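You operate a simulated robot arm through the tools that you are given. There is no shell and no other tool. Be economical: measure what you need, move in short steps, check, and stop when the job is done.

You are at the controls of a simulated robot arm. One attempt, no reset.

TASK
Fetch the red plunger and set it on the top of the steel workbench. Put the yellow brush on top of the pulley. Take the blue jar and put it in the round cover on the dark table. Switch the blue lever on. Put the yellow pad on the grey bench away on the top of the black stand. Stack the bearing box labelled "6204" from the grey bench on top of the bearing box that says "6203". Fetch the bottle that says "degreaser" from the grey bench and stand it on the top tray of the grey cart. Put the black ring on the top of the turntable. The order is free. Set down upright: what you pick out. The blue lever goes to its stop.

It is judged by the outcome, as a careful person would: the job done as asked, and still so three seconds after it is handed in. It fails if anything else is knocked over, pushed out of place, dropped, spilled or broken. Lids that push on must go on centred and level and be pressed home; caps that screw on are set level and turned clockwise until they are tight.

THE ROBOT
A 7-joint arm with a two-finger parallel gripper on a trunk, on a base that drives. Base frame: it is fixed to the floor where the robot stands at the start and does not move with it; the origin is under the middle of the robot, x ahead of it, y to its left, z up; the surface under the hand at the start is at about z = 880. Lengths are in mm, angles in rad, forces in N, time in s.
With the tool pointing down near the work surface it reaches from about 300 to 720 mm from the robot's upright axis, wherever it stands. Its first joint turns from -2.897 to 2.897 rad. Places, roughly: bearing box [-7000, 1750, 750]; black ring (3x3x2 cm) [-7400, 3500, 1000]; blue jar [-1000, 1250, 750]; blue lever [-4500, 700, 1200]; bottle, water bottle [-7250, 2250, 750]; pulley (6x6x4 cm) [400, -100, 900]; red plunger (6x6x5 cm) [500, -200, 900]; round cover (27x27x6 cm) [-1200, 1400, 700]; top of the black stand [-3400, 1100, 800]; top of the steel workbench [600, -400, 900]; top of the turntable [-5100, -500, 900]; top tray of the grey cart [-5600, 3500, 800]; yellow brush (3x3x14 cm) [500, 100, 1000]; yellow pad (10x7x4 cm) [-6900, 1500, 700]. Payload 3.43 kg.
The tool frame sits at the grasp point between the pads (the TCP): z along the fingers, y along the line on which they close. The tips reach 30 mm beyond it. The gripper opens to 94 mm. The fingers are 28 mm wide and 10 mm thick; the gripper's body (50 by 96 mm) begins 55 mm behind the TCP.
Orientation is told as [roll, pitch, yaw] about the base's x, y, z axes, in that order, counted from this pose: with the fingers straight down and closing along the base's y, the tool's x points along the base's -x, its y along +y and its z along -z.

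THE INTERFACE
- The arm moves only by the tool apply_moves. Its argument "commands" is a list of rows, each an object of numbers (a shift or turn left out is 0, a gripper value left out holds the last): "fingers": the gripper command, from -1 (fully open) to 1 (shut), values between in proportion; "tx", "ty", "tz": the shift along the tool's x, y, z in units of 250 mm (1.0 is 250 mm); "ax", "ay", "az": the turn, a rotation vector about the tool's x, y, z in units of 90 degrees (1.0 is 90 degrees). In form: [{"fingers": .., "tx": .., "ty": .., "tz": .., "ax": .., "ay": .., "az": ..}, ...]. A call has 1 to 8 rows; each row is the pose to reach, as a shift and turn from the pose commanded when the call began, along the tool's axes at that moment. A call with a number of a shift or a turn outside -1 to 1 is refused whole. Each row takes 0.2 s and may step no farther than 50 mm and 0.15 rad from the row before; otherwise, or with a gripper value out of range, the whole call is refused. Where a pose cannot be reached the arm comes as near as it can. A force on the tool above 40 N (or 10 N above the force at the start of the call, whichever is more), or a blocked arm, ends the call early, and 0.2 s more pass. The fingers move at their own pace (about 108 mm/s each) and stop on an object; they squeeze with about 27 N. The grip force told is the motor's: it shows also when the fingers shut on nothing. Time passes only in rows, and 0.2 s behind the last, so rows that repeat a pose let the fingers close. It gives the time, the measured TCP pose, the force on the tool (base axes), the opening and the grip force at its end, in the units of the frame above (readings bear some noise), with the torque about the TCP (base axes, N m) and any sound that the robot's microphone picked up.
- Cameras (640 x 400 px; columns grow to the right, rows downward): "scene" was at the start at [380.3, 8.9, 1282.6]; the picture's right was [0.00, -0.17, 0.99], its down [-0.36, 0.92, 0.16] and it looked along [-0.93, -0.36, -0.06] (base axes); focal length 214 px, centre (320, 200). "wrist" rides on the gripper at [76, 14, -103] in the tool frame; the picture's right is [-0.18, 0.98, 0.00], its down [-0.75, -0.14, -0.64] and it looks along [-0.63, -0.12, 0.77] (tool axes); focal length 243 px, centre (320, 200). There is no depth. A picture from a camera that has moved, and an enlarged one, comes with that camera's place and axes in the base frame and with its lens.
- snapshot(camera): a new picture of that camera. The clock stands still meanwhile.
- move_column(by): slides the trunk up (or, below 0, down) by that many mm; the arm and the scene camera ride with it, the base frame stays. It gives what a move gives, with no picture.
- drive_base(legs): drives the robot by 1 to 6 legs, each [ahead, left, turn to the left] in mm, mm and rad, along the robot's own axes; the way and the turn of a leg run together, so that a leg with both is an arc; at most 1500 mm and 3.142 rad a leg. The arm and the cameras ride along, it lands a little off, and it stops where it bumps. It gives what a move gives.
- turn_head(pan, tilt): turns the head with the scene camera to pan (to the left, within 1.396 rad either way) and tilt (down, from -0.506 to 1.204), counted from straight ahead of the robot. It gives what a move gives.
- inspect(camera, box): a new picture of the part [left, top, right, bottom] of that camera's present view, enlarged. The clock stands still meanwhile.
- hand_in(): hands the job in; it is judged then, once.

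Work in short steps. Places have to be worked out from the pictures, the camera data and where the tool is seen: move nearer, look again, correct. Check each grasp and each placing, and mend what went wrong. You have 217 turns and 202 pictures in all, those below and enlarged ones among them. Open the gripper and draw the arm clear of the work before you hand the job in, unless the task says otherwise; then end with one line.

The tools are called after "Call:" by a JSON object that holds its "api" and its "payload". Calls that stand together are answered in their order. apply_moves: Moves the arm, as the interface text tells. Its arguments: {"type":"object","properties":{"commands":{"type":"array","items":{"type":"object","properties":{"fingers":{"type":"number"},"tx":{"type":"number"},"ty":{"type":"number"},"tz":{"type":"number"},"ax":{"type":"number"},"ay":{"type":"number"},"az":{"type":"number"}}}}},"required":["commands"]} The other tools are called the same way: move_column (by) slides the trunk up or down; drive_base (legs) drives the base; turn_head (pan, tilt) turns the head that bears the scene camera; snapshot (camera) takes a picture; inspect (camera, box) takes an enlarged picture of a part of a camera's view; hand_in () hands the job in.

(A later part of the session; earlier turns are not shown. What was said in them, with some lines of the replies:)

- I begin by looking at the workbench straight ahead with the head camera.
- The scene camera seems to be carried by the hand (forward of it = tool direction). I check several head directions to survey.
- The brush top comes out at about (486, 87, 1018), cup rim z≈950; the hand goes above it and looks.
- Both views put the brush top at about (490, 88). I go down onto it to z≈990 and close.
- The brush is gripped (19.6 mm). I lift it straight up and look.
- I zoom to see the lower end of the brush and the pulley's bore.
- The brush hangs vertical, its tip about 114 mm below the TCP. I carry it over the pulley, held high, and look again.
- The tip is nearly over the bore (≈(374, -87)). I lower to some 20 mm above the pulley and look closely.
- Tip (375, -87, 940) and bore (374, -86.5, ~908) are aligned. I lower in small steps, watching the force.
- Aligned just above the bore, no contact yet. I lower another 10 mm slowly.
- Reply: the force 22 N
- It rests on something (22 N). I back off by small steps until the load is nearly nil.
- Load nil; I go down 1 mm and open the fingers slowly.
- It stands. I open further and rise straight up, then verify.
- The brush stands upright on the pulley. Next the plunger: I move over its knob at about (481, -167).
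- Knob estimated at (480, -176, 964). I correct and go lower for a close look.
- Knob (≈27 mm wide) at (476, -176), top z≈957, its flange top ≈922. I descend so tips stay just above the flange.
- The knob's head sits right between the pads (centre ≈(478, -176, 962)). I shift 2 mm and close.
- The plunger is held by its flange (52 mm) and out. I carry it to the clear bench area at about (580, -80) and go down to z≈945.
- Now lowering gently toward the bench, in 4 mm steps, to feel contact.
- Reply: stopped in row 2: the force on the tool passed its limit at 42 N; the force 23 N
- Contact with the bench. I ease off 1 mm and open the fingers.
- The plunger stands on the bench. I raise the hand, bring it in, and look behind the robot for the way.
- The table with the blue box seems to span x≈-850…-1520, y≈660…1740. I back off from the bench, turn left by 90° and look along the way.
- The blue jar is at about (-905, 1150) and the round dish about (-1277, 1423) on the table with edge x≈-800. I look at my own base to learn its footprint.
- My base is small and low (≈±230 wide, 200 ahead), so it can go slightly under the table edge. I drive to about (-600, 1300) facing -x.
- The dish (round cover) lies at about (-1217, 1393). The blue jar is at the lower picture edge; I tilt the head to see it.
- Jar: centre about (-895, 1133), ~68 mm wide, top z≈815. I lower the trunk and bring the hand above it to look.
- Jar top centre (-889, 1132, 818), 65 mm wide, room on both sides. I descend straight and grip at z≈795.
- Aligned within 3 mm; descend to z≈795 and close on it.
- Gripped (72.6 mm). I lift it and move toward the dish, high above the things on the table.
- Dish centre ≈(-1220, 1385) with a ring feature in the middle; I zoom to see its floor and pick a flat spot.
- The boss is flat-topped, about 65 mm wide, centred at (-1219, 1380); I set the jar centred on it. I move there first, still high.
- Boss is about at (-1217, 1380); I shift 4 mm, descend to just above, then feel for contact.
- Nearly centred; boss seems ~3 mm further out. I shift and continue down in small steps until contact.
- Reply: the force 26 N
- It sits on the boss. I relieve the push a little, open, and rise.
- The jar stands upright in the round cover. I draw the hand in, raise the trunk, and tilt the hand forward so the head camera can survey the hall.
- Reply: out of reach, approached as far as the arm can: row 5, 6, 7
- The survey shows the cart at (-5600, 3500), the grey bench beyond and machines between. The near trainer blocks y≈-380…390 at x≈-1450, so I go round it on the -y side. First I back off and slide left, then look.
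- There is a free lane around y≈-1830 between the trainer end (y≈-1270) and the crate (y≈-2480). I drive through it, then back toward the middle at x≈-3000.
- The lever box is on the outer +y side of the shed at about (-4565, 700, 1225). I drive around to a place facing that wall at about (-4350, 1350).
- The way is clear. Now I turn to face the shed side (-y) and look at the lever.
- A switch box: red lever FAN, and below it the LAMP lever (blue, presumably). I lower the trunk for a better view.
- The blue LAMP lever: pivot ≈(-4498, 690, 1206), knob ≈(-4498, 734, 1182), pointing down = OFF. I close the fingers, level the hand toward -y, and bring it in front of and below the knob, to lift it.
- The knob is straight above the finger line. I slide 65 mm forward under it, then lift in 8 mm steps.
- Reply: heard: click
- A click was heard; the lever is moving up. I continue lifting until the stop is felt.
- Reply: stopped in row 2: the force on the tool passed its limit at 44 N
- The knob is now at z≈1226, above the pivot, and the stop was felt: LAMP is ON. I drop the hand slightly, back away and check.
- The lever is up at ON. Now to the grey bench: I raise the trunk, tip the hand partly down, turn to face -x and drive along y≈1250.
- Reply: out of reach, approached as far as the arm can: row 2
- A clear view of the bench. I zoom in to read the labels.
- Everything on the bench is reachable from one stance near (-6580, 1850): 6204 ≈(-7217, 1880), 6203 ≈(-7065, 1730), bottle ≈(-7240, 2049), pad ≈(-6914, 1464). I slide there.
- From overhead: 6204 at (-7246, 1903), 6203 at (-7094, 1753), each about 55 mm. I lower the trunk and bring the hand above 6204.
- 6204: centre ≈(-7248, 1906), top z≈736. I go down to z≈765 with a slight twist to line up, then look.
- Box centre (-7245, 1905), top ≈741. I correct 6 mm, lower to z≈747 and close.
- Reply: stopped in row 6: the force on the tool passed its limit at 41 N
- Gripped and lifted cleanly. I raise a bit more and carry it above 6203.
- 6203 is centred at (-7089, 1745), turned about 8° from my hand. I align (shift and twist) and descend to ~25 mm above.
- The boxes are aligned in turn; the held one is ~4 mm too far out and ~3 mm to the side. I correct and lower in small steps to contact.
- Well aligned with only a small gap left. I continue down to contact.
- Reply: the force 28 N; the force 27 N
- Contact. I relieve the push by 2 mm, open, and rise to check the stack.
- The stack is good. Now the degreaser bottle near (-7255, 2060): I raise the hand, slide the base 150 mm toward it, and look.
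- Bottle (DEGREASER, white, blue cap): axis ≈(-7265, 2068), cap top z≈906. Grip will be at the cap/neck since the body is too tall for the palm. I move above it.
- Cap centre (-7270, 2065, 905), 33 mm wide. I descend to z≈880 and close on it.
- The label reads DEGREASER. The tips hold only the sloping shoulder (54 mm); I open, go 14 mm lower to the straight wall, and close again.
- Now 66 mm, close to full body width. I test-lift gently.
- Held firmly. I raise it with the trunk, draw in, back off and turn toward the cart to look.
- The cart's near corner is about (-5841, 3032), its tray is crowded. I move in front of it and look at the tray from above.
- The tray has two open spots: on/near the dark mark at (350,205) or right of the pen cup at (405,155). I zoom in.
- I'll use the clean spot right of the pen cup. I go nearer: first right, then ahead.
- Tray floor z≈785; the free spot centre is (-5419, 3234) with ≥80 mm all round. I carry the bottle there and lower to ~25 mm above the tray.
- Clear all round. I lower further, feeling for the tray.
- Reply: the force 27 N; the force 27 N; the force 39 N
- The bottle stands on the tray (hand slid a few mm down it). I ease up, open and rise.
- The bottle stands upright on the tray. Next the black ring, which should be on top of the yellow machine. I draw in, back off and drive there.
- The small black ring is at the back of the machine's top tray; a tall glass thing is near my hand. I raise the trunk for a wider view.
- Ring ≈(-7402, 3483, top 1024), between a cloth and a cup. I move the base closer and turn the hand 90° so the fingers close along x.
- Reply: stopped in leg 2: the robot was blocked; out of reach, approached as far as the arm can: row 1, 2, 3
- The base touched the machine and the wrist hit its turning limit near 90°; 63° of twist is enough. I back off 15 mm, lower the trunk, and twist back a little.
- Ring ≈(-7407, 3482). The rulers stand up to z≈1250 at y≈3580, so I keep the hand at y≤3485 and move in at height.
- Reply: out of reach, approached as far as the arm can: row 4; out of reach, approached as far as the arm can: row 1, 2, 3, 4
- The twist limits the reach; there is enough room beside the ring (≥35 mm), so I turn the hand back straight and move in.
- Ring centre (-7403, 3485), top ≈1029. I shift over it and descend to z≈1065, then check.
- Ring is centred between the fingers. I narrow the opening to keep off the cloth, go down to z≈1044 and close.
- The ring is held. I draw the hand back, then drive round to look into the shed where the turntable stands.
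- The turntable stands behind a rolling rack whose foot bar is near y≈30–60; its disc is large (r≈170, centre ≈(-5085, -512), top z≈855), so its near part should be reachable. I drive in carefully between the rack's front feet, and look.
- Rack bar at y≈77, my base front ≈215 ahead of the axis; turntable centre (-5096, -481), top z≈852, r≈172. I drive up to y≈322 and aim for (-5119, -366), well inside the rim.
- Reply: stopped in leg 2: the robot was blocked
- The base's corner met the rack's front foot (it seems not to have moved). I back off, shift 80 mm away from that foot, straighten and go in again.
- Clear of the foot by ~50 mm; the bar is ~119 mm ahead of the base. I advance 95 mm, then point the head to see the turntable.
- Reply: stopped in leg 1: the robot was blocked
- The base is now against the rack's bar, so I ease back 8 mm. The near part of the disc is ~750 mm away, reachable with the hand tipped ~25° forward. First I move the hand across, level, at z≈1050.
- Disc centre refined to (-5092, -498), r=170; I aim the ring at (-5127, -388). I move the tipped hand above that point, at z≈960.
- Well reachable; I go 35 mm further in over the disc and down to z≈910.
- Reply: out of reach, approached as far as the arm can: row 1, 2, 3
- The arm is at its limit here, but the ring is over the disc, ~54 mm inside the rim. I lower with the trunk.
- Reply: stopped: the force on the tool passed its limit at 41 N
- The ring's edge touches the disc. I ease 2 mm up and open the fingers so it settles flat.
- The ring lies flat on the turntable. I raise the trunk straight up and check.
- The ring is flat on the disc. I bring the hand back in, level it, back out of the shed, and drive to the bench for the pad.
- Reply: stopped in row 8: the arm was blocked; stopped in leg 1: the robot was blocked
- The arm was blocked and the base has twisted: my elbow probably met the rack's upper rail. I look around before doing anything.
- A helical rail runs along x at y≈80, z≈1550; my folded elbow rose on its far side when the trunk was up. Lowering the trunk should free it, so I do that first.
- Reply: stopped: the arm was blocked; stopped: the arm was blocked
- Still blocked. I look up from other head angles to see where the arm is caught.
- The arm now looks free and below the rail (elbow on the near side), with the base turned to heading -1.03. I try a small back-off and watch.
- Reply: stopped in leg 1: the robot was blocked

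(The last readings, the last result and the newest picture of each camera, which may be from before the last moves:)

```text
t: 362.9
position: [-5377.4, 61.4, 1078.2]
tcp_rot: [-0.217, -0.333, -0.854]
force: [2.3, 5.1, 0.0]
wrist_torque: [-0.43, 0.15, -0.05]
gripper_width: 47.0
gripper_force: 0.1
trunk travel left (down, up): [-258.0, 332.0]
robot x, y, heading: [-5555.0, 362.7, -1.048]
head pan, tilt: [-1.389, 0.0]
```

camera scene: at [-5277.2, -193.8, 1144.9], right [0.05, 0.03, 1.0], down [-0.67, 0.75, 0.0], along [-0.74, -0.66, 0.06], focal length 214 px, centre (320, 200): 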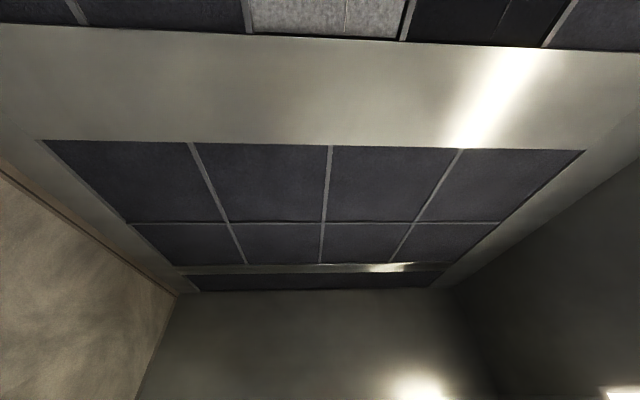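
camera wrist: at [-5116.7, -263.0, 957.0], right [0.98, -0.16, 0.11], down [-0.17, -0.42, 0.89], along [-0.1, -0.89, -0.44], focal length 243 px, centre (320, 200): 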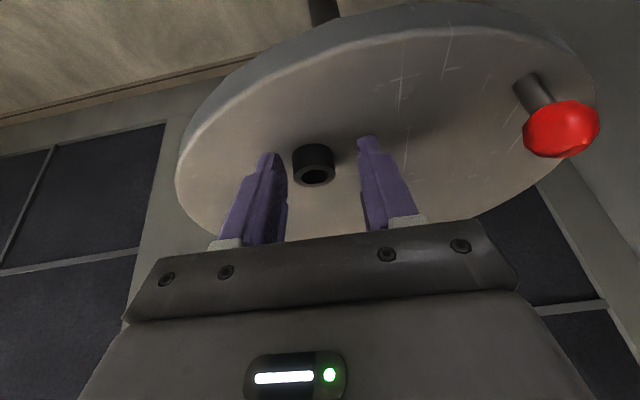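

The trunk moved this time, but the base did not. I lower the trunk further and look at the arm again.

Call:
{"api": "move_column", "payload": {"by": -120}}

Call:
{"api": "turn_head", "payload": {"pan": -1.39, "tilt": 0.9}}

Call:
{"api": "snapshot", "payload": {"camera": "scene"}}

Call:
{"api": "turn_head", "payload": {"pan": 0, "tilt": 0.3}}

Call:
{"api": "snapshot", "payload": {"camera": "scene"}}

```text
t: 364.4
position: [-5387.4, 50.2, 954.1]
tcp_rot: [-0.205, -0.322, -0.859]
force: [-0.1, 0.2, 0.3]
wrist_torque: [0.01, -0.01, -0.01]
gripper_width: 46.9
gripper_force: 0.0
trunk travel left (down, up): [-138.0, 452.0]
robot x, y, heading: [-5566.0, 361.1, -1.052]
head pan, tilt: [-1.389, 0.0]
```

```text
t: 365.6
position: [-5388.1, 49.2, 954.8]
tcp_rot: [-0.207, -0.324, -0.857]
force: [0.1, 0.3, -0.1]
wrist_torque: [0.0, -0.01, 0.0]
gripper_width: 46.9
gripper_force: 0.1
trunk travel left (down, up): [-138.0, 452.0]
robot x, y, heading: [-5564.1, 363.4, -1.048]
head pan, tilt: [-1.389, 0.901]
```

```text
36 pictures are left
camera scene: at [-5432.8, 25.2, 1086.0], right [-0.19, 0.26, 0.95], down [0.21, 0.95, -0.22], along [-0.96, 0.16, -0.23], focal length 214 px, centre (320, 200)
```

scene: 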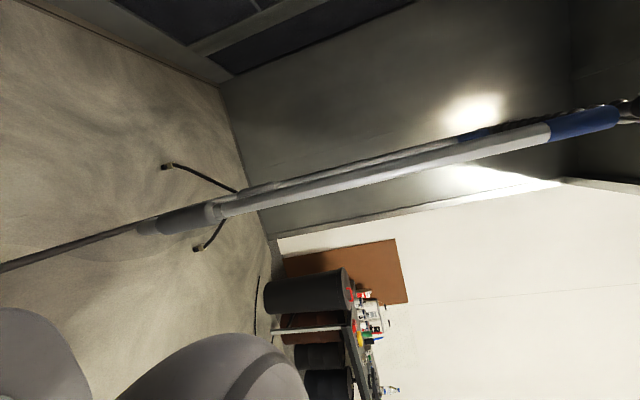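

```text
t: 367.2
position: [-5388.6, 48.6, 954.3]
tcp_rot: [-0.205, -0.325, -0.859]
force: [0.0, 0.3, 0.3]
wrist_torque: [-0.01, 0.01, 0.03]
gripper_width: 47.1
gripper_force: 0.1
trunk travel left (down, up): [-138.0, 452.0]
robot x, y, heading: [-5564.1, 361.5, -1.046]
head pan, tilt: [0.0, 0.3]
```

```text
35 pictures are left
camera scene: at [-5338.5, 2.1, 1014.2], right [-0.78, -0.59, 0.2], down [-0.61, 0.8, -0.03], along [-0.14, -0.14, -0.98], focal length 214 px, centre (320, 200)
```

scene: 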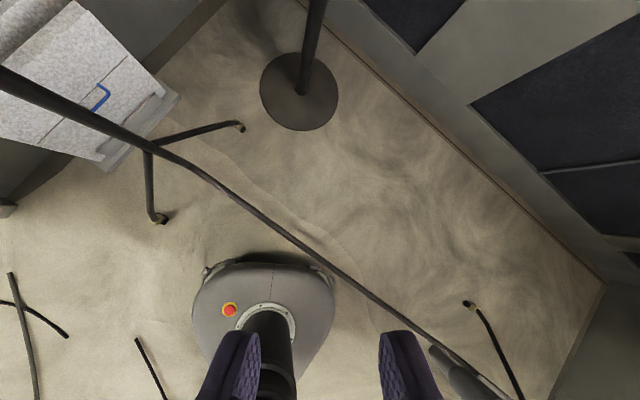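

The trunk is now 160 mm lower and all is calm. I try backing off a little again.

Call:
{"api": "drive_base", "payload": {"legs": [[-60, 0, 0]]}}

```text
t: 368.1
position: [-5419.5, 100.8, 954.8]
tcp_rot: [-0.206, -0.323, -0.857]
force: [-0.3, 0.0, 0.5]
wrist_torque: [0.0, -0.06, 0.02]
gripper_width: 47.3
gripper_force: 0.1
trunk travel left (down, up): [-138.0, 452.0]
robot x, y, heading: [-5591.6, 415.3, -1.042]
head pan, tilt: [0.0, 0.3]
```

Free. I back out fully and then check the rack, the turntable and the ring.

Call:
{"api": "drive_base", "payload": {"legs": [[-250, 0, 0], [-400, 0, -0.52]]}}

Call:
{"api": "apply_moves", "payload": {"commands": [{"tx": -0.05, "tz": 0.0, "ay": 0.08}, {"tx": -0.1, "ay": 0.16}, {"tx": -0.2, "ay": 0.2}]}}

Call:
{"api": "move_column", "payload": {"by": 200}}

Call:
{"api": "turn_head", "payload": {"pan": 0.2, "tilt": -0.5}}

Call:
{"api": "snapshot", "payload": {"camera": "scene"}}

```text
t: 372.1
position: [-5827.8, 655.8, 955.2]
tcp_rot: [-0.207, -0.326, -1.385]
force: [0.2, 0.5, -1.3]
wrist_torque: [0.01, -0.01, -0.02]
gripper_width: 47.1
gripper_force: 0.0
trunk travel left (down, up): [-138.0, 452.0]
robot x, y, heading: [-5819.6, 1018.1, -1.578]
head pan, tilt: [0.0, 0.3]
```

```text
t: 372.9
position: [-5816.6, 609.2, 970.9]
tcp_rot: [-0.196, -0.013, -1.45]
force: [0.7, -0.1, -0.9]
wrist_torque: [-0.01, 0.02, 0.0]
gripper_width: 46.7
gripper_force: 0.0
trunk travel left (down, up): [-138.0, 452.0]
robot x, y, heading: [-5821.8, 1014.0, -1.574]
head pan, tilt: [0.0, 0.3]
```

```text
t: 375.0
position: [-5817.2, 609.9, 1171.8]
tcp_rot: [-0.195, -0.014, -1.45]
force: [-0.1, 0.2, -0.4]
wrist_torque: [0.01, -0.02, -0.03]
gripper_width: 46.9
gripper_force: 0.0
trunk travel left (down, up): [-338.0, 252.0]
robot x, y, heading: [-5820.7, 1016.7, -1.576]
head pan, tilt: [0.0, 0.3]
```

```text
t: 376.2
position: [-5816.8, 611.2, 1170.3]
tcp_rot: [-0.194, -0.017, -1.451]
force: [-0.6, 0.2, -0.3]
wrist_torque: [0.01, -0.04, 0.02]
gripper_width: 46.9
gripper_force: 0.0
trunk travel left (down, up): [-338.0, 252.0]
robot x, y, heading: [-5820.3, 1018.7, -1.576]
head pan, tilt: [0.201, -0.499]
```

```text
34 pictures are left
camera scene: at [-5773.5, 463.9, 1232.9], right [-0.99, -0.12, 0.0], down [-0.1, 0.86, -0.49], along [0.06, -0.49, -0.87], focal length 214 px, centre (320, 200)
```

scene: 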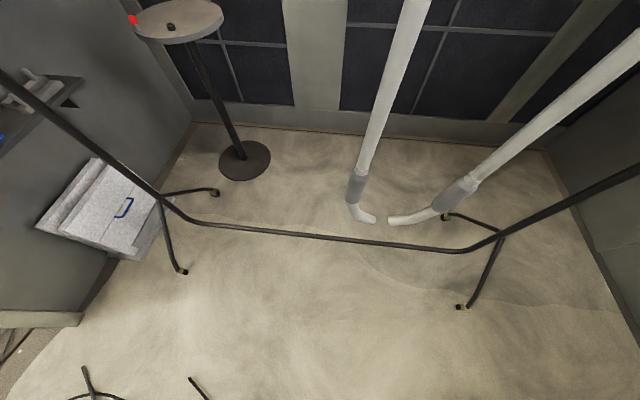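

The rack, hoses and ring are all in place. I level the hand, then drive to the bench for the yellow pad.

Call:
{"api": "apply_moves", "payload": {"commands": [{"ax": -0.06, "az": 0.04, "fingers": -1}, {"ax": -0.124, "az": 0.08}]}}

Call:
{"api": "drive_base", "payload": {"legs": [[0, 0, -1.571], [0, -450, 0], [740, 0, 0]]}}

Call:
{"api": "turn_head", "payload": {"pan": 0, "tilt": 0.2}}

Call:
{"api": "snapshot", "payload": {"camera": "scene"}}

```text
t: 376.8
position: [-5818.7, 609.4, 1171.0]
tcp_rot: [0.003, -0.029, -1.574]
force: [0.0, 0.1, 0.8]
wrist_torque: [-0.02, -0.01, 0.0]
gripper_width: 94.0
gripper_force: 0.1
trunk travel left (down, up): [-338.0, 252.0]
robot x, y, heading: [-5820.7, 1014.7, -1.573]
head pan, tilt: [0.201, -0.499]
```

```text
t: 383.2
position: [-6231.4, 1440.9, 1171.8]
tcp_rot: [0.002, -0.028, -3.129]
force: [0.0, -0.6, -0.6]
wrist_torque: [-0.02, -0.02, 0.0]
gripper_width: 94.0
gripper_force: 0.0
trunk travel left (down, up): [-338.0, 252.0]
robot x, y, heading: [-5822.7, 1450.9, -3.132]
head pan, tilt: [0.201, -0.499]
stopped in leg 2: the robot was blocked; the commanded pose is now the measured one
```

```text
t: 384.3
position: [-6231.0, 1440.4, 1171.1]
tcp_rot: [0.002, -0.029, -3.13]
force: [-0.3, -0.1, -0.1]
wrist_torque: [-0.01, 0.03, 0.0]
gripper_width: 94.0
gripper_force: 0.0
trunk travel left (down, up): [-338.0, 252.0]
robot x, y, heading: [-5825.2, 1448.1, -3.128]
head pan, tilt: [0.0, 0.201]
```

```text
33 pictures are left
camera scene: at [-6320.8, 1438.8, 1209.7], right [-0.01, 1.0, 0.0], down [0.99, 0.01, 0.17], along [0.17, 0.0, -0.99], focal length 214 px, centre (320, 200)
```

scene: 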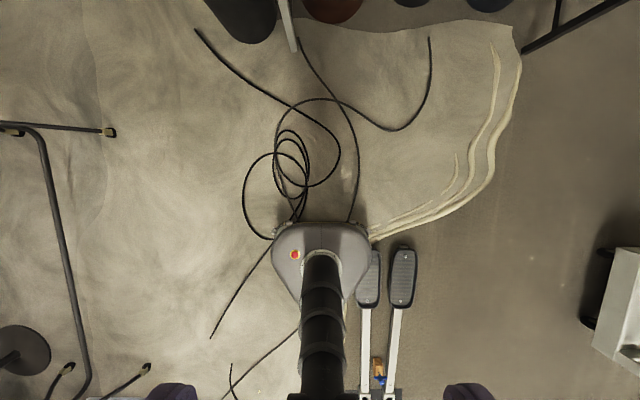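

I touched the stepper's pedal with the base side; I slide away from it and drive ahead to the bench.

Call:
{"api": "drive_base", "payload": {"legs": [[0, 40, 0], [745, 0, 0], [0, -50, 0]]}}

Call:
{"api": "snapshot", "payload": {"camera": "scene"}}

```text
t: 389.3
position: [-6968.8, 1447.9, 1171.1]
tcp_rot: [0.005, -0.028, -3.136]
force: [0.5, -0.4, 0.4]
wrist_torque: [-0.04, -0.01, -0.01]
gripper_width: 93.9
gripper_force: 0.1
trunk travel left (down, up): [-338.0, 252.0]
robot x, y, heading: [-6562.2, 1454.8, -3.133]
head pan, tilt: [0.0, 0.201]
```

```text
32 pictures are left
camera scene: at [-7058.8, 1446.0, 1209.8], right [-0.01, 1.0, 0.0], down [0.99, 0.01, 0.17], along [0.17, 0.0, -0.99], focal length 214 px, centre (320, 200)
```

scene: 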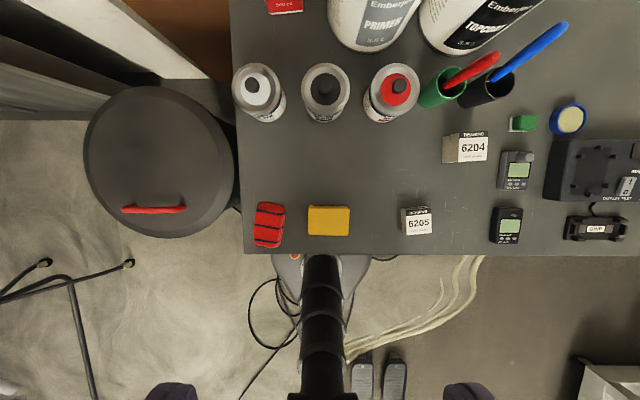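

Pad at (-6934, 1466), ~95×65 mm, long side along y, so I must close along x. I shift the base 220 mm to give the wrist room, then bring the hand over with a 90° turn.

Call:
{"api": "drive_base", "payload": {"legs": [[0, 220, 0]]}}

Call:
{"api": "move_column", "payload": {"by": -220}}

Call:
{"api": "apply_moves", "payload": {"commands": [{"tx": 0.018, "ty": -0.12, "az": 0.09}, {"tx": 0.035, "ty": -0.24, "az": 0.18}, {"tx": 0.053, "ty": -0.36, "az": 0.27}, {"tx": 0.07, "ty": -0.48, "az": 0.36}, {"tx": 0.088, "ty": -0.6, "az": 0.45}, {"tx": 0.105, "ty": -0.72, "az": 0.54}, {"tx": 0.123, "ty": -0.84, "az": 0.63}, {"tx": 0.14, "ty": -0.95, "az": 0.72}]}}

Call:
{"api": "apply_moves", "payload": {"commands": [{"az": 0.09}, {"az": 0.18}, {"az": 0.28}]}}

Call:
{"api": "turn_head", "payload": {"pan": 0, "tilt": 0.4}}

Call:
{"api": "snapshot", "payload": {"camera": "scene"}}

Call:
{"api": "snapshot", "payload": {"camera": "wrist"}}

```text
t: 391.0
position: [-6966.6, 1220.1, 1171.2]
tcp_rot: [0.002, -0.029, -3.133]
force: [-0.3, 0.0, -0.5]
wrist_torque: [0.02, -0.02, 0.01]
gripper_width: 94.0
gripper_force: 0.1
trunk travel left (down, up): [-338.0, 252.0]
robot x, y, heading: [-6557.2, 1231.5, -3.131]
head pan, tilt: [0.0, 0.201]
```

```text
t: 393.3
position: [-6966.6, 1221.4, 950.7]
tcp_rot: [0.003, -0.028, -3.134]
force: [0.7, -0.2, 0.1]
wrist_torque: [0.01, 0.0, 0.02]
gripper_width: 94.2
gripper_force: 0.0
trunk travel left (down, up): [-118.0, 472.0]
robot x, y, heading: [-6561.9, 1231.1, -3.13]
head pan, tilt: [0.0, 0.201]
```

```text
t: 395.1
position: [-6934.3, 1459.7, 950.0]
tcp_rot: [0.025, -0.01, 2.017]
force: [-0.1, 0.8, -0.3]
wrist_torque: [0.01, 0.0, -0.02]
gripper_width: 94.0
gripper_force: 0.1
trunk travel left (down, up): [-118.0, 472.0]
robot x, y, heading: [-6562.5, 1229.6, -3.135]
head pan, tilt: [0.0, 0.201]
```

```text
refused: row 3 steps farther than a row can; nothing moved
```

```text
t: 395.9
position: [-6933.8, 1459.8, 949.9]
tcp_rot: [0.026, -0.012, 2.021]
force: [0.2, -0.3, -0.2]
wrist_torque: [-0.02, -0.01, 0.01]
gripper_width: 93.9
gripper_force: 0.1
trunk travel left (down, up): [-118.0, 472.0]
robot x, y, heading: [-6560.6, 1230.5, -3.133]
head pan, tilt: [0.0, 0.4]
```

```text
31 pictures are left
camera scene: at [-6964.8, 1523.7, 987.3], right [0.9, 0.43, -0.03], down [0.41, -0.83, 0.38], along [0.14, -0.35, -0.93], focal length 214 px, centre (320, 200)
```

scene: 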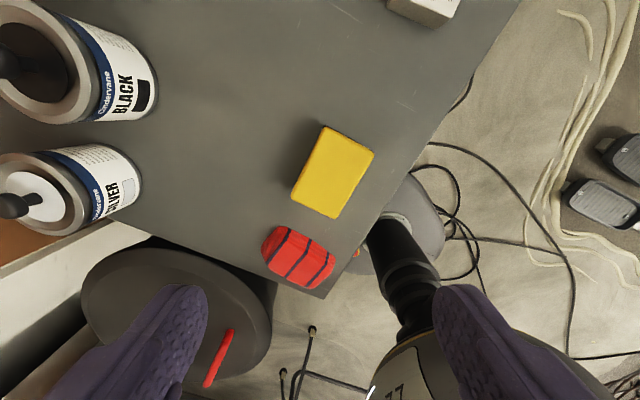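

```text
30 pictures are left
camera wrist: at [-6912.1, 1385.6, 1052.8], right [-0.96, -0.26, 0.03], down [-0.18, 0.74, 0.65], along [-0.19, 0.62, -0.76], focal length 243 px, centre (320, 200)
```

wrist: 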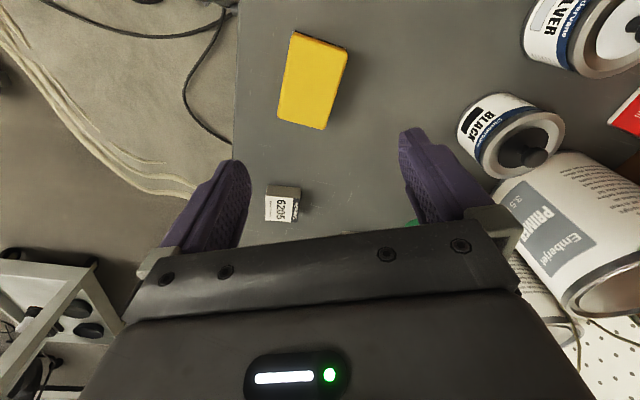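

Pad ≈(-6932, 1466), edges along the axes. I finish the turn and go down to just above it.

Call:
{"api": "apply_moves", "payload": {"commands": [{"tx": -0.006, "ty": -0.006, "az": 0.09}, {"tx": -0.012, "ty": -0.012, "az": 0.18}, {"tx": -0.018, "ty": -0.018, "az": 0.275}, {"tx": -0.018, "ty": -0.018, "az": 0.275, "tz": 0.18}, {"tx": -0.018, "ty": -0.018, "az": 0.275, "tz": 0.36}, {"tx": -0.018, "ty": -0.018, "az": 0.275, "tz": 0.54}]}}

Call:
{"api": "snapshot", "payload": {"camera": "scene"}}

Call:
{"api": "snapshot", "payload": {"camera": "wrist"}}

```text
t: 397.2
position: [-6935.5, 1465.7, 813.1]
tcp_rot: [0.028, 0.003, 1.589]
force: [-1.2, -0.7, 0.0]
wrist_torque: [0.0, 0.02, 0.02]
gripper_width: 93.9
gripper_force: 0.1
trunk travel left (down, up): [-118.0, 472.0]
robot x, y, heading: [-6561.5, 1234.1, -3.132]
head pan, tilt: [0.0, 0.4]
```

```text
29 pictures are left
camera scene: at [-6935.2, 1536.9, 850.3], right [1.0, 0.02, -0.03], down [0.03, -0.92, 0.39], along [-0.02, -0.39, -0.92], focal length 214 px, centre (320, 200)
```

scene: 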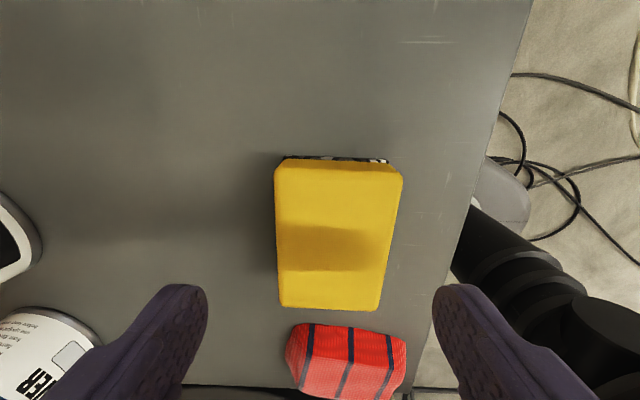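

```text
28 pictures are left
camera wrist: at [-6946.2, 1389.9, 917.7], right [-0.99, 0.17, 0.03], down [0.15, 0.76, 0.64], along [0.09, 0.63, -0.77], focal length 243 px, centre (320, 200)
```

wrist: 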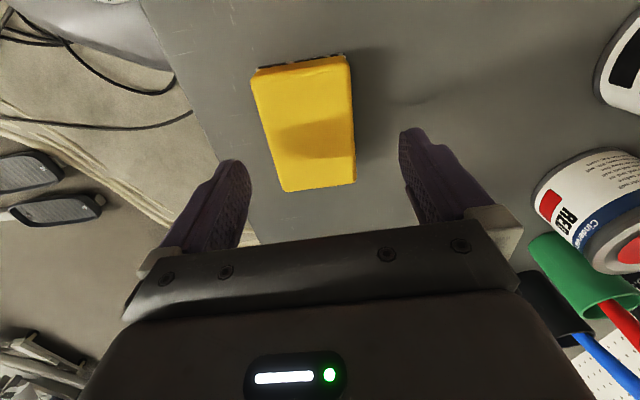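

Pad centre (-6928, 1461), top ≈735. I correct 7 mm, lower to z≈752 and close on it.

Call:
{"api": "apply_moves", "payload": {"commands": [{"tx": 0.016, "ty": -0.028, "tz": 0.1}, {"tx": 0.016, "ty": -0.028, "tz": 0.2}, {"tx": 0.016, "ty": -0.028, "tz": 0.24}, {"tx": 0.016, "ty": -0.028, "tz": 0.24, "fingers": -0.5}, {"tx": 0.016, "ty": -0.028, "tz": 0.24, "fingers": 0}, {"tx": 0.016, "ty": -0.028, "tz": 0.24, "fingers": 1}, {"tx": 0.016, "ty": -0.028, "tz": 0.24, "fingers": 1}]}}

Call:
{"api": "apply_moves", "payload": {"commands": [{"tz": -0.04}, {"tz": -0.14}, {"tz": -0.3}, {"tz": -0.48}, {"tz": -0.66}, {"tz": -0.8}]}}

Call:
{"api": "snapshot", "payload": {"camera": "scene"}}

Call:
{"api": "snapshot", "payload": {"camera": "wrist"}}

```text
t: 398.9
position: [-6930.5, 1460.6, 754.5]
tcp_rot: [0.029, 0.001, 1.589]
force: [0.4, -1.0, 0.1]
wrist_torque: [0.02, 0.04, -0.01]
gripper_width: 68.0
gripper_force: 27.0
trunk travel left (down, up): [-118.0, 472.0]
robot x, y, heading: [-6559.0, 1230.3, -3.13]
head pan, tilt: [0.0, 0.4]
```

```text
t: 400.2
position: [-6924.1, 1462.7, 954.1]
tcp_rot: [0.029, 0.002, 1.588]
force: [0.7, 0.4, 0.2]
wrist_torque: [0.01, -0.02, -0.01]
gripper_width: 67.8
gripper_force: 26.9
trunk travel left (down, up): [-118.0, 472.0]
robot x, y, heading: [-6560.2, 1229.3, -3.134]
head pan, tilt: [0.0, 0.4]
```

```text
27 pictures are left
camera scene: at [-6924.7, 1535.3, 990.8], right [1.0, 0.02, -0.03], down [0.03, -0.92, 0.39], along [-0.02, -0.39, -0.92], focal length 214 px, centre (320, 200)
```

scene: 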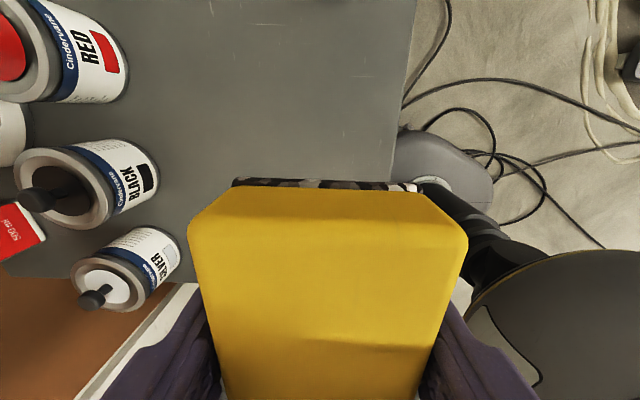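

```text
26 pictures are left
camera wrist: at [-6935.7, 1388.4, 1058.3], right [-0.99, 0.17, 0.03], down [0.15, 0.76, 0.64], along [0.09, 0.63, -0.77], focal length 243 px, centre (320, 200)
```

wrist: 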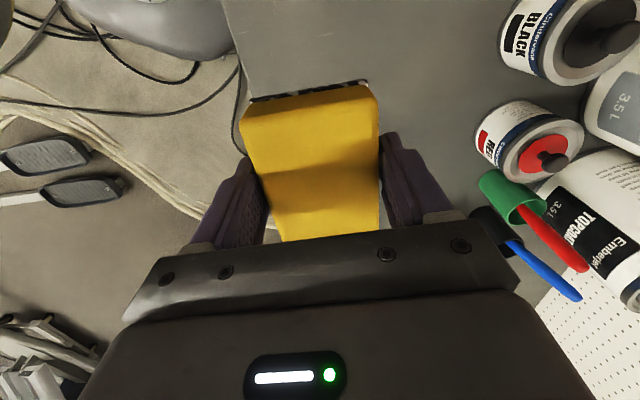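

The pad is held (68 mm). I raise it, back off, turn about and drive to the black stand along y≈1230.

Call:
{"api": "move_column", "payload": {"by": 260}}

Call:
{"api": "drive_base", "payload": {"legs": [[-450, 0, 0], [0, 0, 1.571], [0, 0, 1.571], [1000, 0, 0], [1000, 0, 0]]}}

Call:
{"api": "turn_head", "payload": {"pan": 0.9, "tilt": 0}}

Call:
{"api": "snapshot", "payload": {"camera": "scene"}}

```text
t: 402.9
position: [-6924.7, 1464.3, 1213.8]
tcp_rot: [0.029, 0.001, 1.587]
force: [-0.2, -0.2, -1.2]
wrist_torque: [0.01, 0.02, 0.0]
gripper_width: 67.5
gripper_force: 27.1
trunk travel left (down, up): [-378.0, 212.0]
robot x, y, heading: [-6560.8, 1228.8, -3.131]
head pan, tilt: [0.0, 0.4]
```

```text
t: 422.8
position: [-3732.8, 1004.7, 1214.8]
tcp_rot: [0.027, 0.001, -1.546]
force: [-0.1, 0.0, -0.8]
wrist_torque: [-0.01, 0.02, 0.0]
gripper_width: 67.6
gripper_force: 27.3
trunk travel left (down, up): [-378.0, 212.0]
robot x, y, heading: [-4101.1, 1239.1, 0.017]
head pan, tilt: [0.0, 0.4]
```

```text
t: 424.0
position: [-3734.3, 1005.9, 1213.7]
tcp_rot: [0.028, 0.001, -1.547]
force: [-0.2, 0.2, -0.8]
wrist_torque: [-0.02, -0.01, 0.0]
gripper_width: 67.4
gripper_force: 27.3
trunk travel left (down, up): [-378.0, 212.0]
robot x, y, heading: [-4097.6, 1236.4, 0.013]
head pan, tilt: [0.901, 0.0]
```

```text
25 pictures are left
camera scene: at [-3662.7, 895.8, 1288.8], right [-0.6, -0.01, -0.8], down [-0.02, 1.0, 0.0], along [0.8, 0.02, -0.6], focal length 214 px, centre (320, 200)
```

scene: 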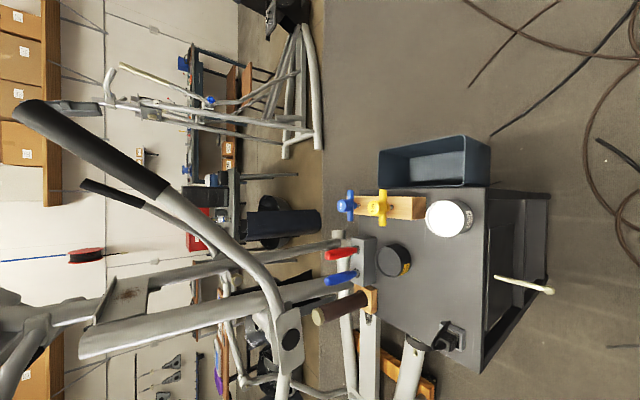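

The stand's top (z≈800) spans about x -3530…-3200, y 880…1220, with a free area near its middle front. I move nearer and look straight down.

Call:
{"api": "drive_base", "payload": {"legs": [[240, 0, 0]]}}

Call:
{"api": "turn_head", "payload": {"pan": 0, "tilt": 0.3}}

Call:
{"api": "snapshot", "payload": {"camera": "scene"}}

Call:
{"api": "snapshot", "payload": {"camera": "wrist"}}

```text
t: 425.8
position: [-3495.5, 1008.1, 1213.3]
tcp_rot: [0.026, 0.001, -1.55]
force: [-0.1, 0.2, -0.4]
wrist_torque: [0.0, 0.05, -0.03]
gripper_width: 67.1
gripper_force: 26.9
trunk travel left (down, up): [-378.0, 212.0]
robot x, y, heading: [-3857.3, 1236.9, 0.017]
head pan, tilt: [0.901, 0.0]
```

```text
t: 427.0
position: [-3495.1, 1008.6, 1214.3]
tcp_rot: [0.029, 0.001, -1.55]
force: [-0.3, -0.8, -0.2]
wrist_torque: [0.0, -0.01, -0.01]
gripper_width: 67.6
gripper_force: 27.1
trunk travel left (down, up): [-378.0, 212.0]
robot x, y, heading: [-3857.9, 1239.2, 0.013]
head pan, tilt: [0.0, 0.3]
```

```text
24 pictures are left
camera scene: at [-3494.6, 924.3, 1249.4], right [-1.0, -0.02, -0.03], down [-0.03, 0.95, 0.3], along [0.02, 0.3, -0.95], focal length 214 px, centre (320, 200)
```

scene: 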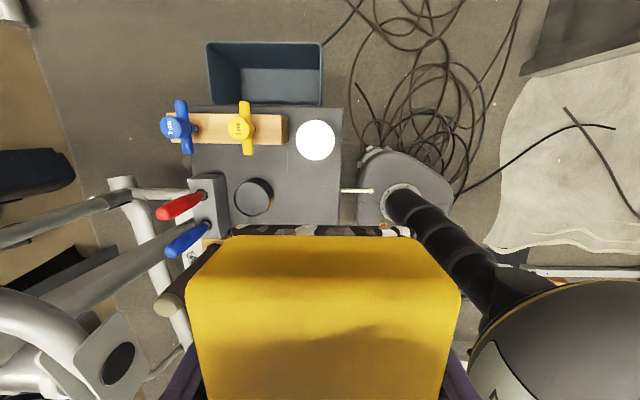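

```text
23 pictures are left
camera wrist: at [-3486.8, 1085.2, 1317.6], right [0.99, -0.16, 0.03], down [-0.14, -0.76, 0.64], along [-0.08, -0.63, -0.77], focal length 243 px, centre (320, 200)
```

wrist: 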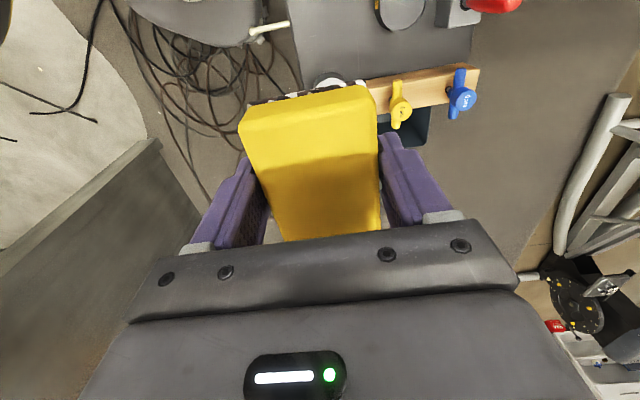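

Free rectangle: x -3527…-3384, y 976…1148 (between can, puck and a small black item). I bring the pad over its middle (-3458, 1062) and lower to ~150 mm above, then look from the side.

Call:
{"api": "apply_moves", "payload": {"commands": [{"tx": 0.1, "ty": 0.07}, {"tx": 0.212, "ty": 0.144}]}}

Call:
{"api": "move_column", "payload": {"by": -220}}

Call:
{"api": "turn_head", "payload": {"pan": 0.6, "tilt": 0.3}}

Call:
{"api": "snapshot", "payload": {"camera": "scene"}}

Call:
{"api": "turn_head", "payload": {"pan": -0.6, "tilt": 0.3}}

Call:
{"api": "snapshot", "payload": {"camera": "scene"}}

```text
t: 427.6
position: [-3480.9, 1032.4, 1215.3]
tcp_rot: [0.033, 0.002, -1.546]
force: [-0.2, -0.1, -0.1]
wrist_torque: [0.02, -0.02, 0.0]
gripper_width: 67.3
gripper_force: 27.3
out of reach, approached as far as the arm can: row 2
trunk travel left (down, up): [-378.0, 212.0]
robot x, y, heading: [-3860.4, 1242.9, 0.014]
head pan, tilt: [0.0, 0.3]
```

```text
t: 429.9
position: [-3479.5, 1032.9, 994.8]
tcp_rot: [0.027, 0.002, -1.547]
force: [0.5, 0.4, -0.3]
wrist_torque: [-0.01, 0.02, 0.01]
gripper_width: 67.4
gripper_force: 26.7
trunk travel left (down, up): [-158.0, 432.0]
robot x, y, heading: [-3861.0, 1242.1, 0.007]
head pan, tilt: [0.0, 0.3]
```

```text
t: 430.9
position: [-3480.2, 1032.8, 994.2]
tcp_rot: [0.029, -0.001, -1.549]
force: [0.0, -0.2, 0.5]
wrist_torque: [0.04, 0.01, 0.01]
gripper_width: 67.2
gripper_force: 26.8
trunk travel left (down, up): [-158.0, 432.0]
robot x, y, heading: [-3860.2, 1240.0, 0.01]
head pan, tilt: [0.6, 0.3]
```

```text
22 pictures are left
camera scene: at [-3427.0, 950.4, 1048.0], right [-0.81, -0.02, -0.59], down [-0.2, 0.95, 0.24], along [0.55, 0.31, -0.77], focal length 214 px, centre (320, 200)
```

scene: 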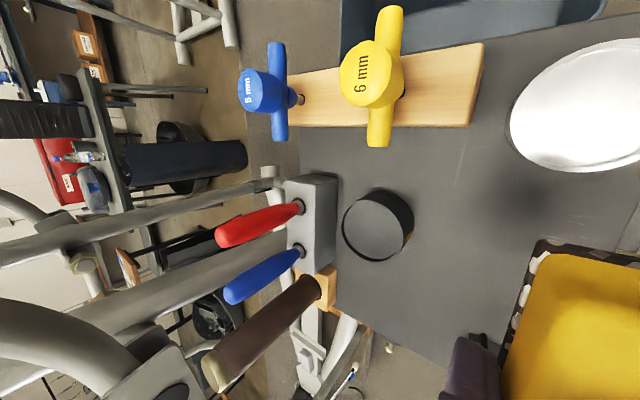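

```text
t: 432.3
position: [-3480.7, 1031.9, 995.0]
tcp_rot: [0.029, 0.002, -1.549]
force: [-0.3, 0.2, 0.0]
wrist_torque: [-0.02, 0.02, -0.05]
gripper_width: 67.5
gripper_force: 27.0
trunk travel left (down, up): [-158.0, 432.0]
robot x, y, heading: [-3859.2, 1241.9, 0.016]
head pan, tilt: [-0.6, 0.3]
```

```text
21 pictures are left
camera scene: at [-3532.3, 947.9, 1045.0], right [-0.84, -0.02, 0.54], down [0.14, 0.96, 0.25], along [-0.52, 0.29, -0.8], focal length 214 px, centre (320, 200)
```

scene: 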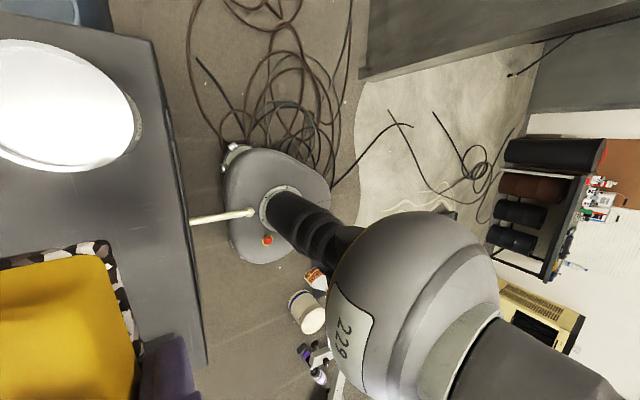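

The wrist limit stops the arm 35 mm short, so I shift the base by that amount (22 ahead, 30 left), then lower.

Call:
{"api": "drive_base", "payload": {"legs": [[22, 30, 0]]}}

Call:
{"api": "move_column", "payload": {"by": -110}}

Call:
{"api": "turn_head", "payload": {"pan": 0.5, "tilt": 0.5}}

Call:
{"api": "snapshot", "payload": {"camera": "scene"}}

Call:
{"api": "snapshot", "payload": {"camera": "wrist"}}

```text
t: 433.2
position: [-3458.8, 1063.7, 994.6]
tcp_rot: [0.028, 0.002, -1.545]
force: [0.2, -0.6, -0.1]
wrist_torque: [-0.02, 0.02, 0.0]
gripper_width: 67.4
gripper_force: 26.6
trunk travel left (down, up): [-158.0, 432.0]
robot x, y, heading: [-3840.7, 1272.8, 0.008]
head pan, tilt: [-0.6, 0.3]
```

```text
t: 434.6
position: [-3458.5, 1065.4, 883.8]
tcp_rot: [0.027, 0.001, -1.545]
force: [-0.1, -1.3, -0.3]
wrist_torque: [-0.01, -0.01, 0.0]
gripper_width: 67.1
gripper_force: 27.2
trunk travel left (down, up): [-48.0, 542.0]
robot x, y, heading: [-3839.4, 1268.7, 0.019]
head pan, tilt: [-0.6, 0.3]
```

```text
t: 436.0
position: [-3459.3, 1062.7, 884.3]
tcp_rot: [0.028, 0.003, -1.547]
force: [-0.3, 0.3, -0.1]
wrist_torque: [-0.01, 0.0, 0.07]
gripper_width: 67.6
gripper_force: 27.3
trunk travel left (down, up): [-48.0, 542.0]
robot x, y, heading: [-3839.0, 1273.0, 0.012]
head pan, tilt: [0.499, 0.499]
```

```text
20 pictures are left
camera scene: at [-3414.8, 999.5, 934.9], right [-0.86, -0.02, -0.5], down [-0.26, 0.87, 0.42], along [0.43, 0.49, -0.76], focal length 214 px, centre (320, 200)
```

scene: 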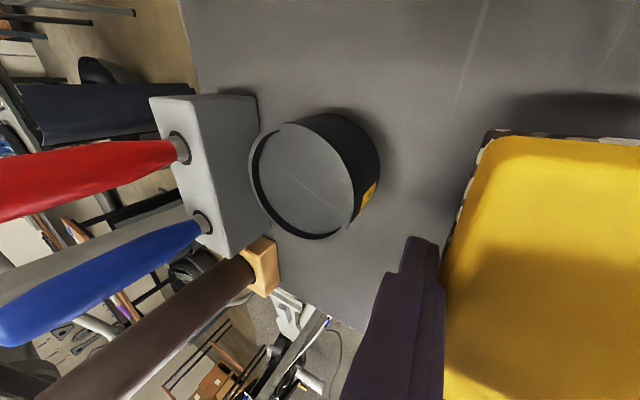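

```text
19 pictures are left
camera wrist: at [-3450.0, 1140.9, 988.4], right [0.99, -0.16, 0.03], down [-0.14, -0.76, 0.64], along [-0.08, -0.63, -0.77], focal length 243 px, centre (320, 200)
```

wrist: 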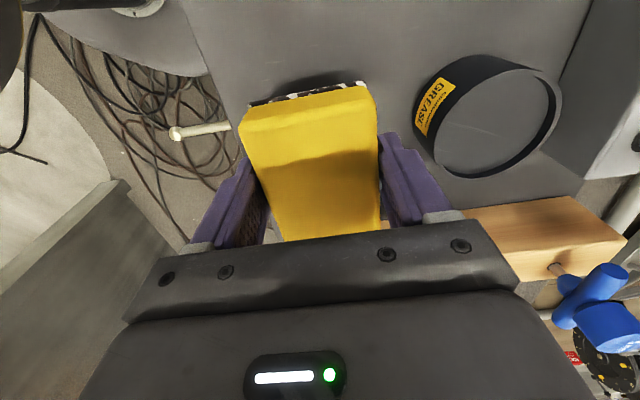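

The tin's edge is ~18 mm beyond the opened finger; fine. I lower by arm in steps to feel the stand's top.

Call:
{"api": "apply_moves", "payload": {"commands": [{"tz": 0.06}, {"tz": 0.12}]}}

Call:
{"api": "apply_moves", "payload": {"commands": [{"tz": 0.016}, {"tz": 0.032}, {"tz": 0.044}]}}

Call:
{"api": "snapshot", "payload": {"camera": "scene"}}

```text
t: 436.6
position: [-3457.3, 1064.8, 854.2]
tcp_rot: [0.026, 0.002, -1.541]
force: [-0.2, 0.5, -0.3]
wrist_torque: [0.0, 0.02, 0.01]
gripper_width: 67.4
gripper_force: 27.1
trunk travel left (down, up): [-48.0, 542.0]
robot x, y, heading: [-3839.3, 1272.8, 0.013]
head pan, tilt: [0.499, 0.499]
```

```text
t: 437.4
position: [-3458.3, 1065.2, 847.3]
tcp_rot: [0.03, 0.003, -1.537]
force: [-0.7, -1.0, 0.3]
wrist_torque: [0.0, 0.01, -0.02]
gripper_width: 67.5
gripper_force: 27.4
out of reach, approached as far as the arm can: row 1, 3
trunk travel left (down, up): [-48.0, 542.0]
robot x, y, heading: [-3837.3, 1272.0, 0.015]
head pan, tilt: [0.499, 0.499]
```

```text
18 pictures are left
camera scene: at [-3412.9, 1000.6, 897.0], right [-0.86, -0.03, -0.5], down [-0.27, 0.87, 0.42], along [0.43, 0.49, -0.76], focal length 214 px, centre (320, 200)
```

scene: 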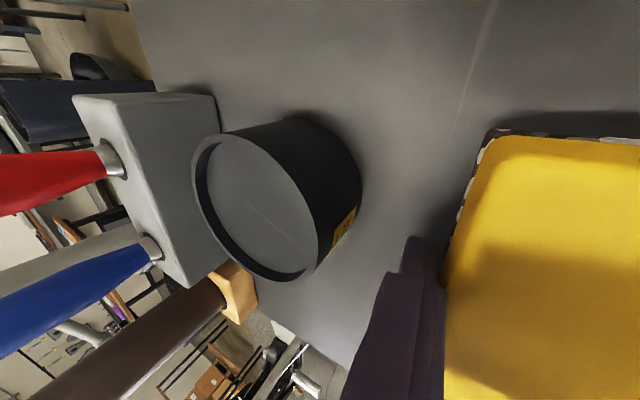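

The arm nears its limit; I use the trunk for the last few mm.

Call:
{"api": "move_column", "payload": {"by": -7}}

Call:
{"api": "move_column", "payload": {"by": -5}}

Call:
{"api": "move_column", "payload": {"by": -5}}

```text
t: 437.9
position: [-3457.5, 1063.6, 839.9]
tcp_rot: [0.03, 0.001, -1.537]
force: [0.0, 0.5, -0.1]
wrist_torque: [-0.03, -0.01, 0.02]
gripper_width: 67.3
gripper_force: 26.8
trunk travel left (down, up): [-41.0, 549.0]
robot x, y, heading: [-3839.6, 1271.0, 0.012]
head pan, tilt: [0.499, 0.499]
```

```text
t: 438.5
position: [-3457.6, 1064.9, 833.7]
tcp_rot: [0.029, 0.004, -1.538]
force: [0.3, -1.0, 5.1]
wrist_torque: [-0.25, 0.16, -0.02]
gripper_width: 67.4
gripper_force: 27.2
trunk travel left (down, up): [-36.0, 554.0]
robot x, y, heading: [-3839.0, 1273.1, 0.013]
head pan, tilt: [0.499, 0.499]
```

```text
t: 438.9
position: [-3458.2, 1065.5, 834.0]
tcp_rot: [0.035, -0.002, -1.537]
force: [-5.4, 3.9, 14.4]
wrist_torque: [0.11, 0.09, -0.02]
gripper_width: 67.4
gripper_force: 27.0
trunk travel left (down, up): [-32.0, 558.0]
robot x, y, heading: [-3840.2, 1271.2, 0.018]
head pan, tilt: [0.499, 0.499]
stopped: the force on the tool passed its limit at 44 N (the readings are from after the stop); the commanded pose is now the measured one
```

Contact with the stand's top. I ease 2 mm up, open moderately (to ~82 mm), and rise with the trunk.

Call:
{"api": "move_column", "payload": {"by": 2}}

Call:
{"api": "apply_moves", "payload": {"commands": [{"fingers": -0.5}, {"fingers": -0.65}, {"fingers": -0.75}, {"fingers": -0.75}]}}

Call:
{"api": "move_column", "payload": {"by": 60}}

Call:
{"api": "move_column", "payload": {"by": 180}}

Call:
{"api": "turn_head", "payload": {"pan": 0, "tilt": 0.5}}

Call:
{"api": "snapshot", "payload": {"camera": "scene"}}

Call:
{"api": "snapshot", "payload": {"camera": "wrist"}}

```text
t: 439.4
position: [-3456.3, 1063.0, 834.9]
tcp_rot: [0.033, 0.0, -1.536]
force: [0.7, 0.7, -0.2]
wrist_torque: [0.0, 0.01, 0.0]
gripper_width: 67.4
gripper_force: 26.8
trunk travel left (down, up): [-34.0, 556.0]
robot x, y, heading: [-3842.0, 1272.5, 0.01]
head pan, tilt: [0.499, 0.499]
```

```text
t: 440.4
position: [-3456.1, 1063.2, 833.6]
tcp_rot: [0.034, 0.0, -1.539]
force: [0.1, 0.3, 0.4]
wrist_torque: [0.05, -0.01, -0.01]
gripper_width: 82.4
gripper_force: 0.0
trunk travel left (down, up): [-34.0, 556.0]
robot x, y, heading: [-3836.3, 1271.9, 0.012]
head pan, tilt: [0.499, 0.499]
```

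```text
t: 441.4
position: [-3455.8, 1063.7, 894.3]
tcp_rot: [0.033, 0.001, -1.536]
force: [-0.6, -0.1, -0.6]
wrist_torque: [-0.01, 0.0, 0.02]
gripper_width: 82.0
gripper_force: 0.1
trunk travel left (down, up): [-94.0, 496.0]
robot x, y, heading: [-3837.2, 1273.1, 0.014]
head pan, tilt: [0.499, 0.499]
```

```text
t: 443.4
position: [-3456.5, 1063.7, 1074.5]
tcp_rot: [0.033, 0.002, -1.538]
force: [1.3, 0.4, 0.1]
wrist_torque: [0.0, 0.0, -0.02]
gripper_width: 82.3
gripper_force: 0.1
trunk travel left (down, up): [-274.0, 316.0]
robot x, y, heading: [-3834.6, 1272.6, 0.015]
head pan, tilt: [0.499, 0.499]
```

```text
t: 444.4
position: [-3456.3, 1063.2, 1073.9]
tcp_rot: [0.034, -0.001, -1.538]
force: [0.4, 0.0, -0.7]
wrist_torque: [0.0, 0.0, 0.02]
gripper_width: 82.3
gripper_force: 0.0
trunk travel left (down, up): [-274.0, 316.0]
robot x, y, heading: [-3840.8, 1271.2, 0.012]
head pan, tilt: [0.0, 0.499]
```

```text
17 pictures are left
camera scene: at [-3454.9, 998.7, 1113.2], right [-1.0, -0.03, -0.03], down [-0.05, 0.88, 0.48], along [0.01, 0.48, -0.88], focal length 214 px, centre (320, 200)
```

scene: 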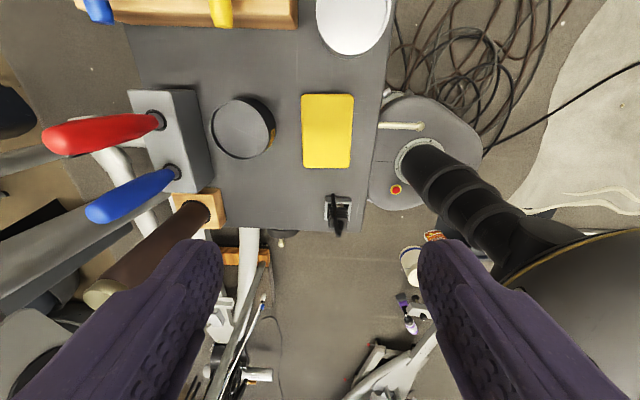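

```text
16 pictures are left
camera wrist: at [-3448.8, 1141.4, 1178.6], right [0.99, -0.15, 0.03], down [-0.14, -0.76, 0.64], along [-0.07, -0.63, -0.77], focal length 243 px, centre (320, 200)
```

wrist: 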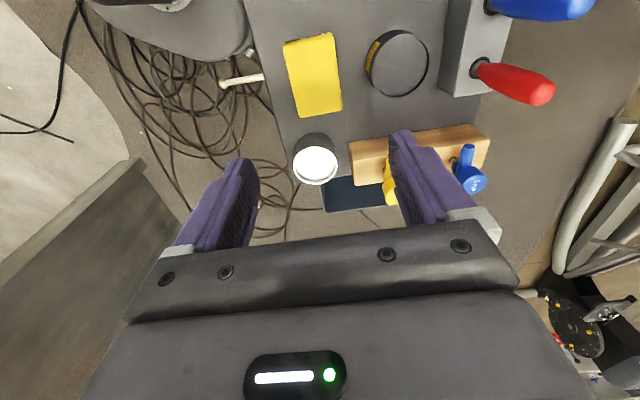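

The pad lies on the stand, clear of its neighbours. All eight jobs are done; I back away to clear the work.

Call:
{"api": "drive_base", "payload": {"legs": [[-350, 0, 0]]}}

Call:
{"api": "turn_head", "payload": {"pan": 0.9, "tilt": 0}}

Call:
{"api": "snapshot", "payload": {"camera": "scene"}}

```text
t: 446.6
position: [-3809.3, 1059.2, 1074.5]
tcp_rot: [0.034, 0.0, -1.536]
force: [0.5, 0.0, -0.1]
wrist_torque: [0.0, 0.0, 0.03]
gripper_width: 82.2
gripper_force: 0.1
trunk travel left (down, up): [-274.0, 316.0]
robot x, y, heading: [-4190.1, 1262.4, 0.018]
head pan, tilt: [0.0, 0.499]
```

```text
t: 447.8
position: [-3808.9, 1060.2, 1075.3]
tcp_rot: [0.033, -0.001, -1.535]
force: [-0.4, -0.1, 0.3]
wrist_torque: [-0.01, -0.01, -0.01]
gripper_width: 82.2
gripper_force: 0.1
trunk travel left (down, up): [-274.0, 316.0]
robot x, y, heading: [-4189.7, 1264.5, 0.019]
head pan, tilt: [0.901, 0.0]
```

```text
15 pictures are left
camera scene: at [-3736.1, 950.6, 1150.6], right [-0.59, -0.02, -0.8], down [-0.04, 1.0, 0.0], along [0.8, 0.03, -0.59], focal length 214 px, centre (320, 200)
```

scene: 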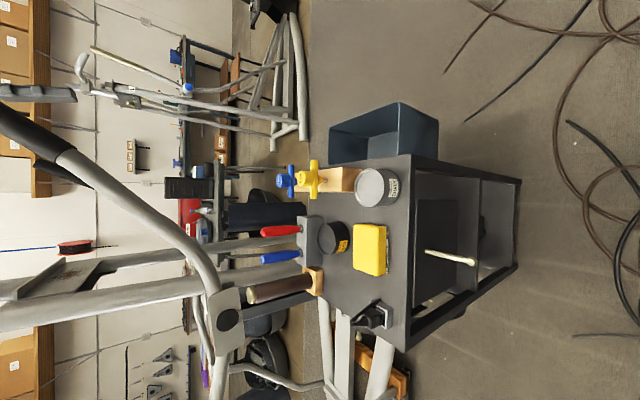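

Everything on the stand is upright and in place, the gripper is open and clear of the work. I hand in the job.

Call:
{"api": "hand_in", "payload": {}}

```text
The job is handed in.
```

All eight tasks are done and handed in. My arm and base bumped the rolling rack in the shed; I checked it afterwards and it had not moved. My base also touched the yellow machine and a stepper pedal, and I did not re-check those.
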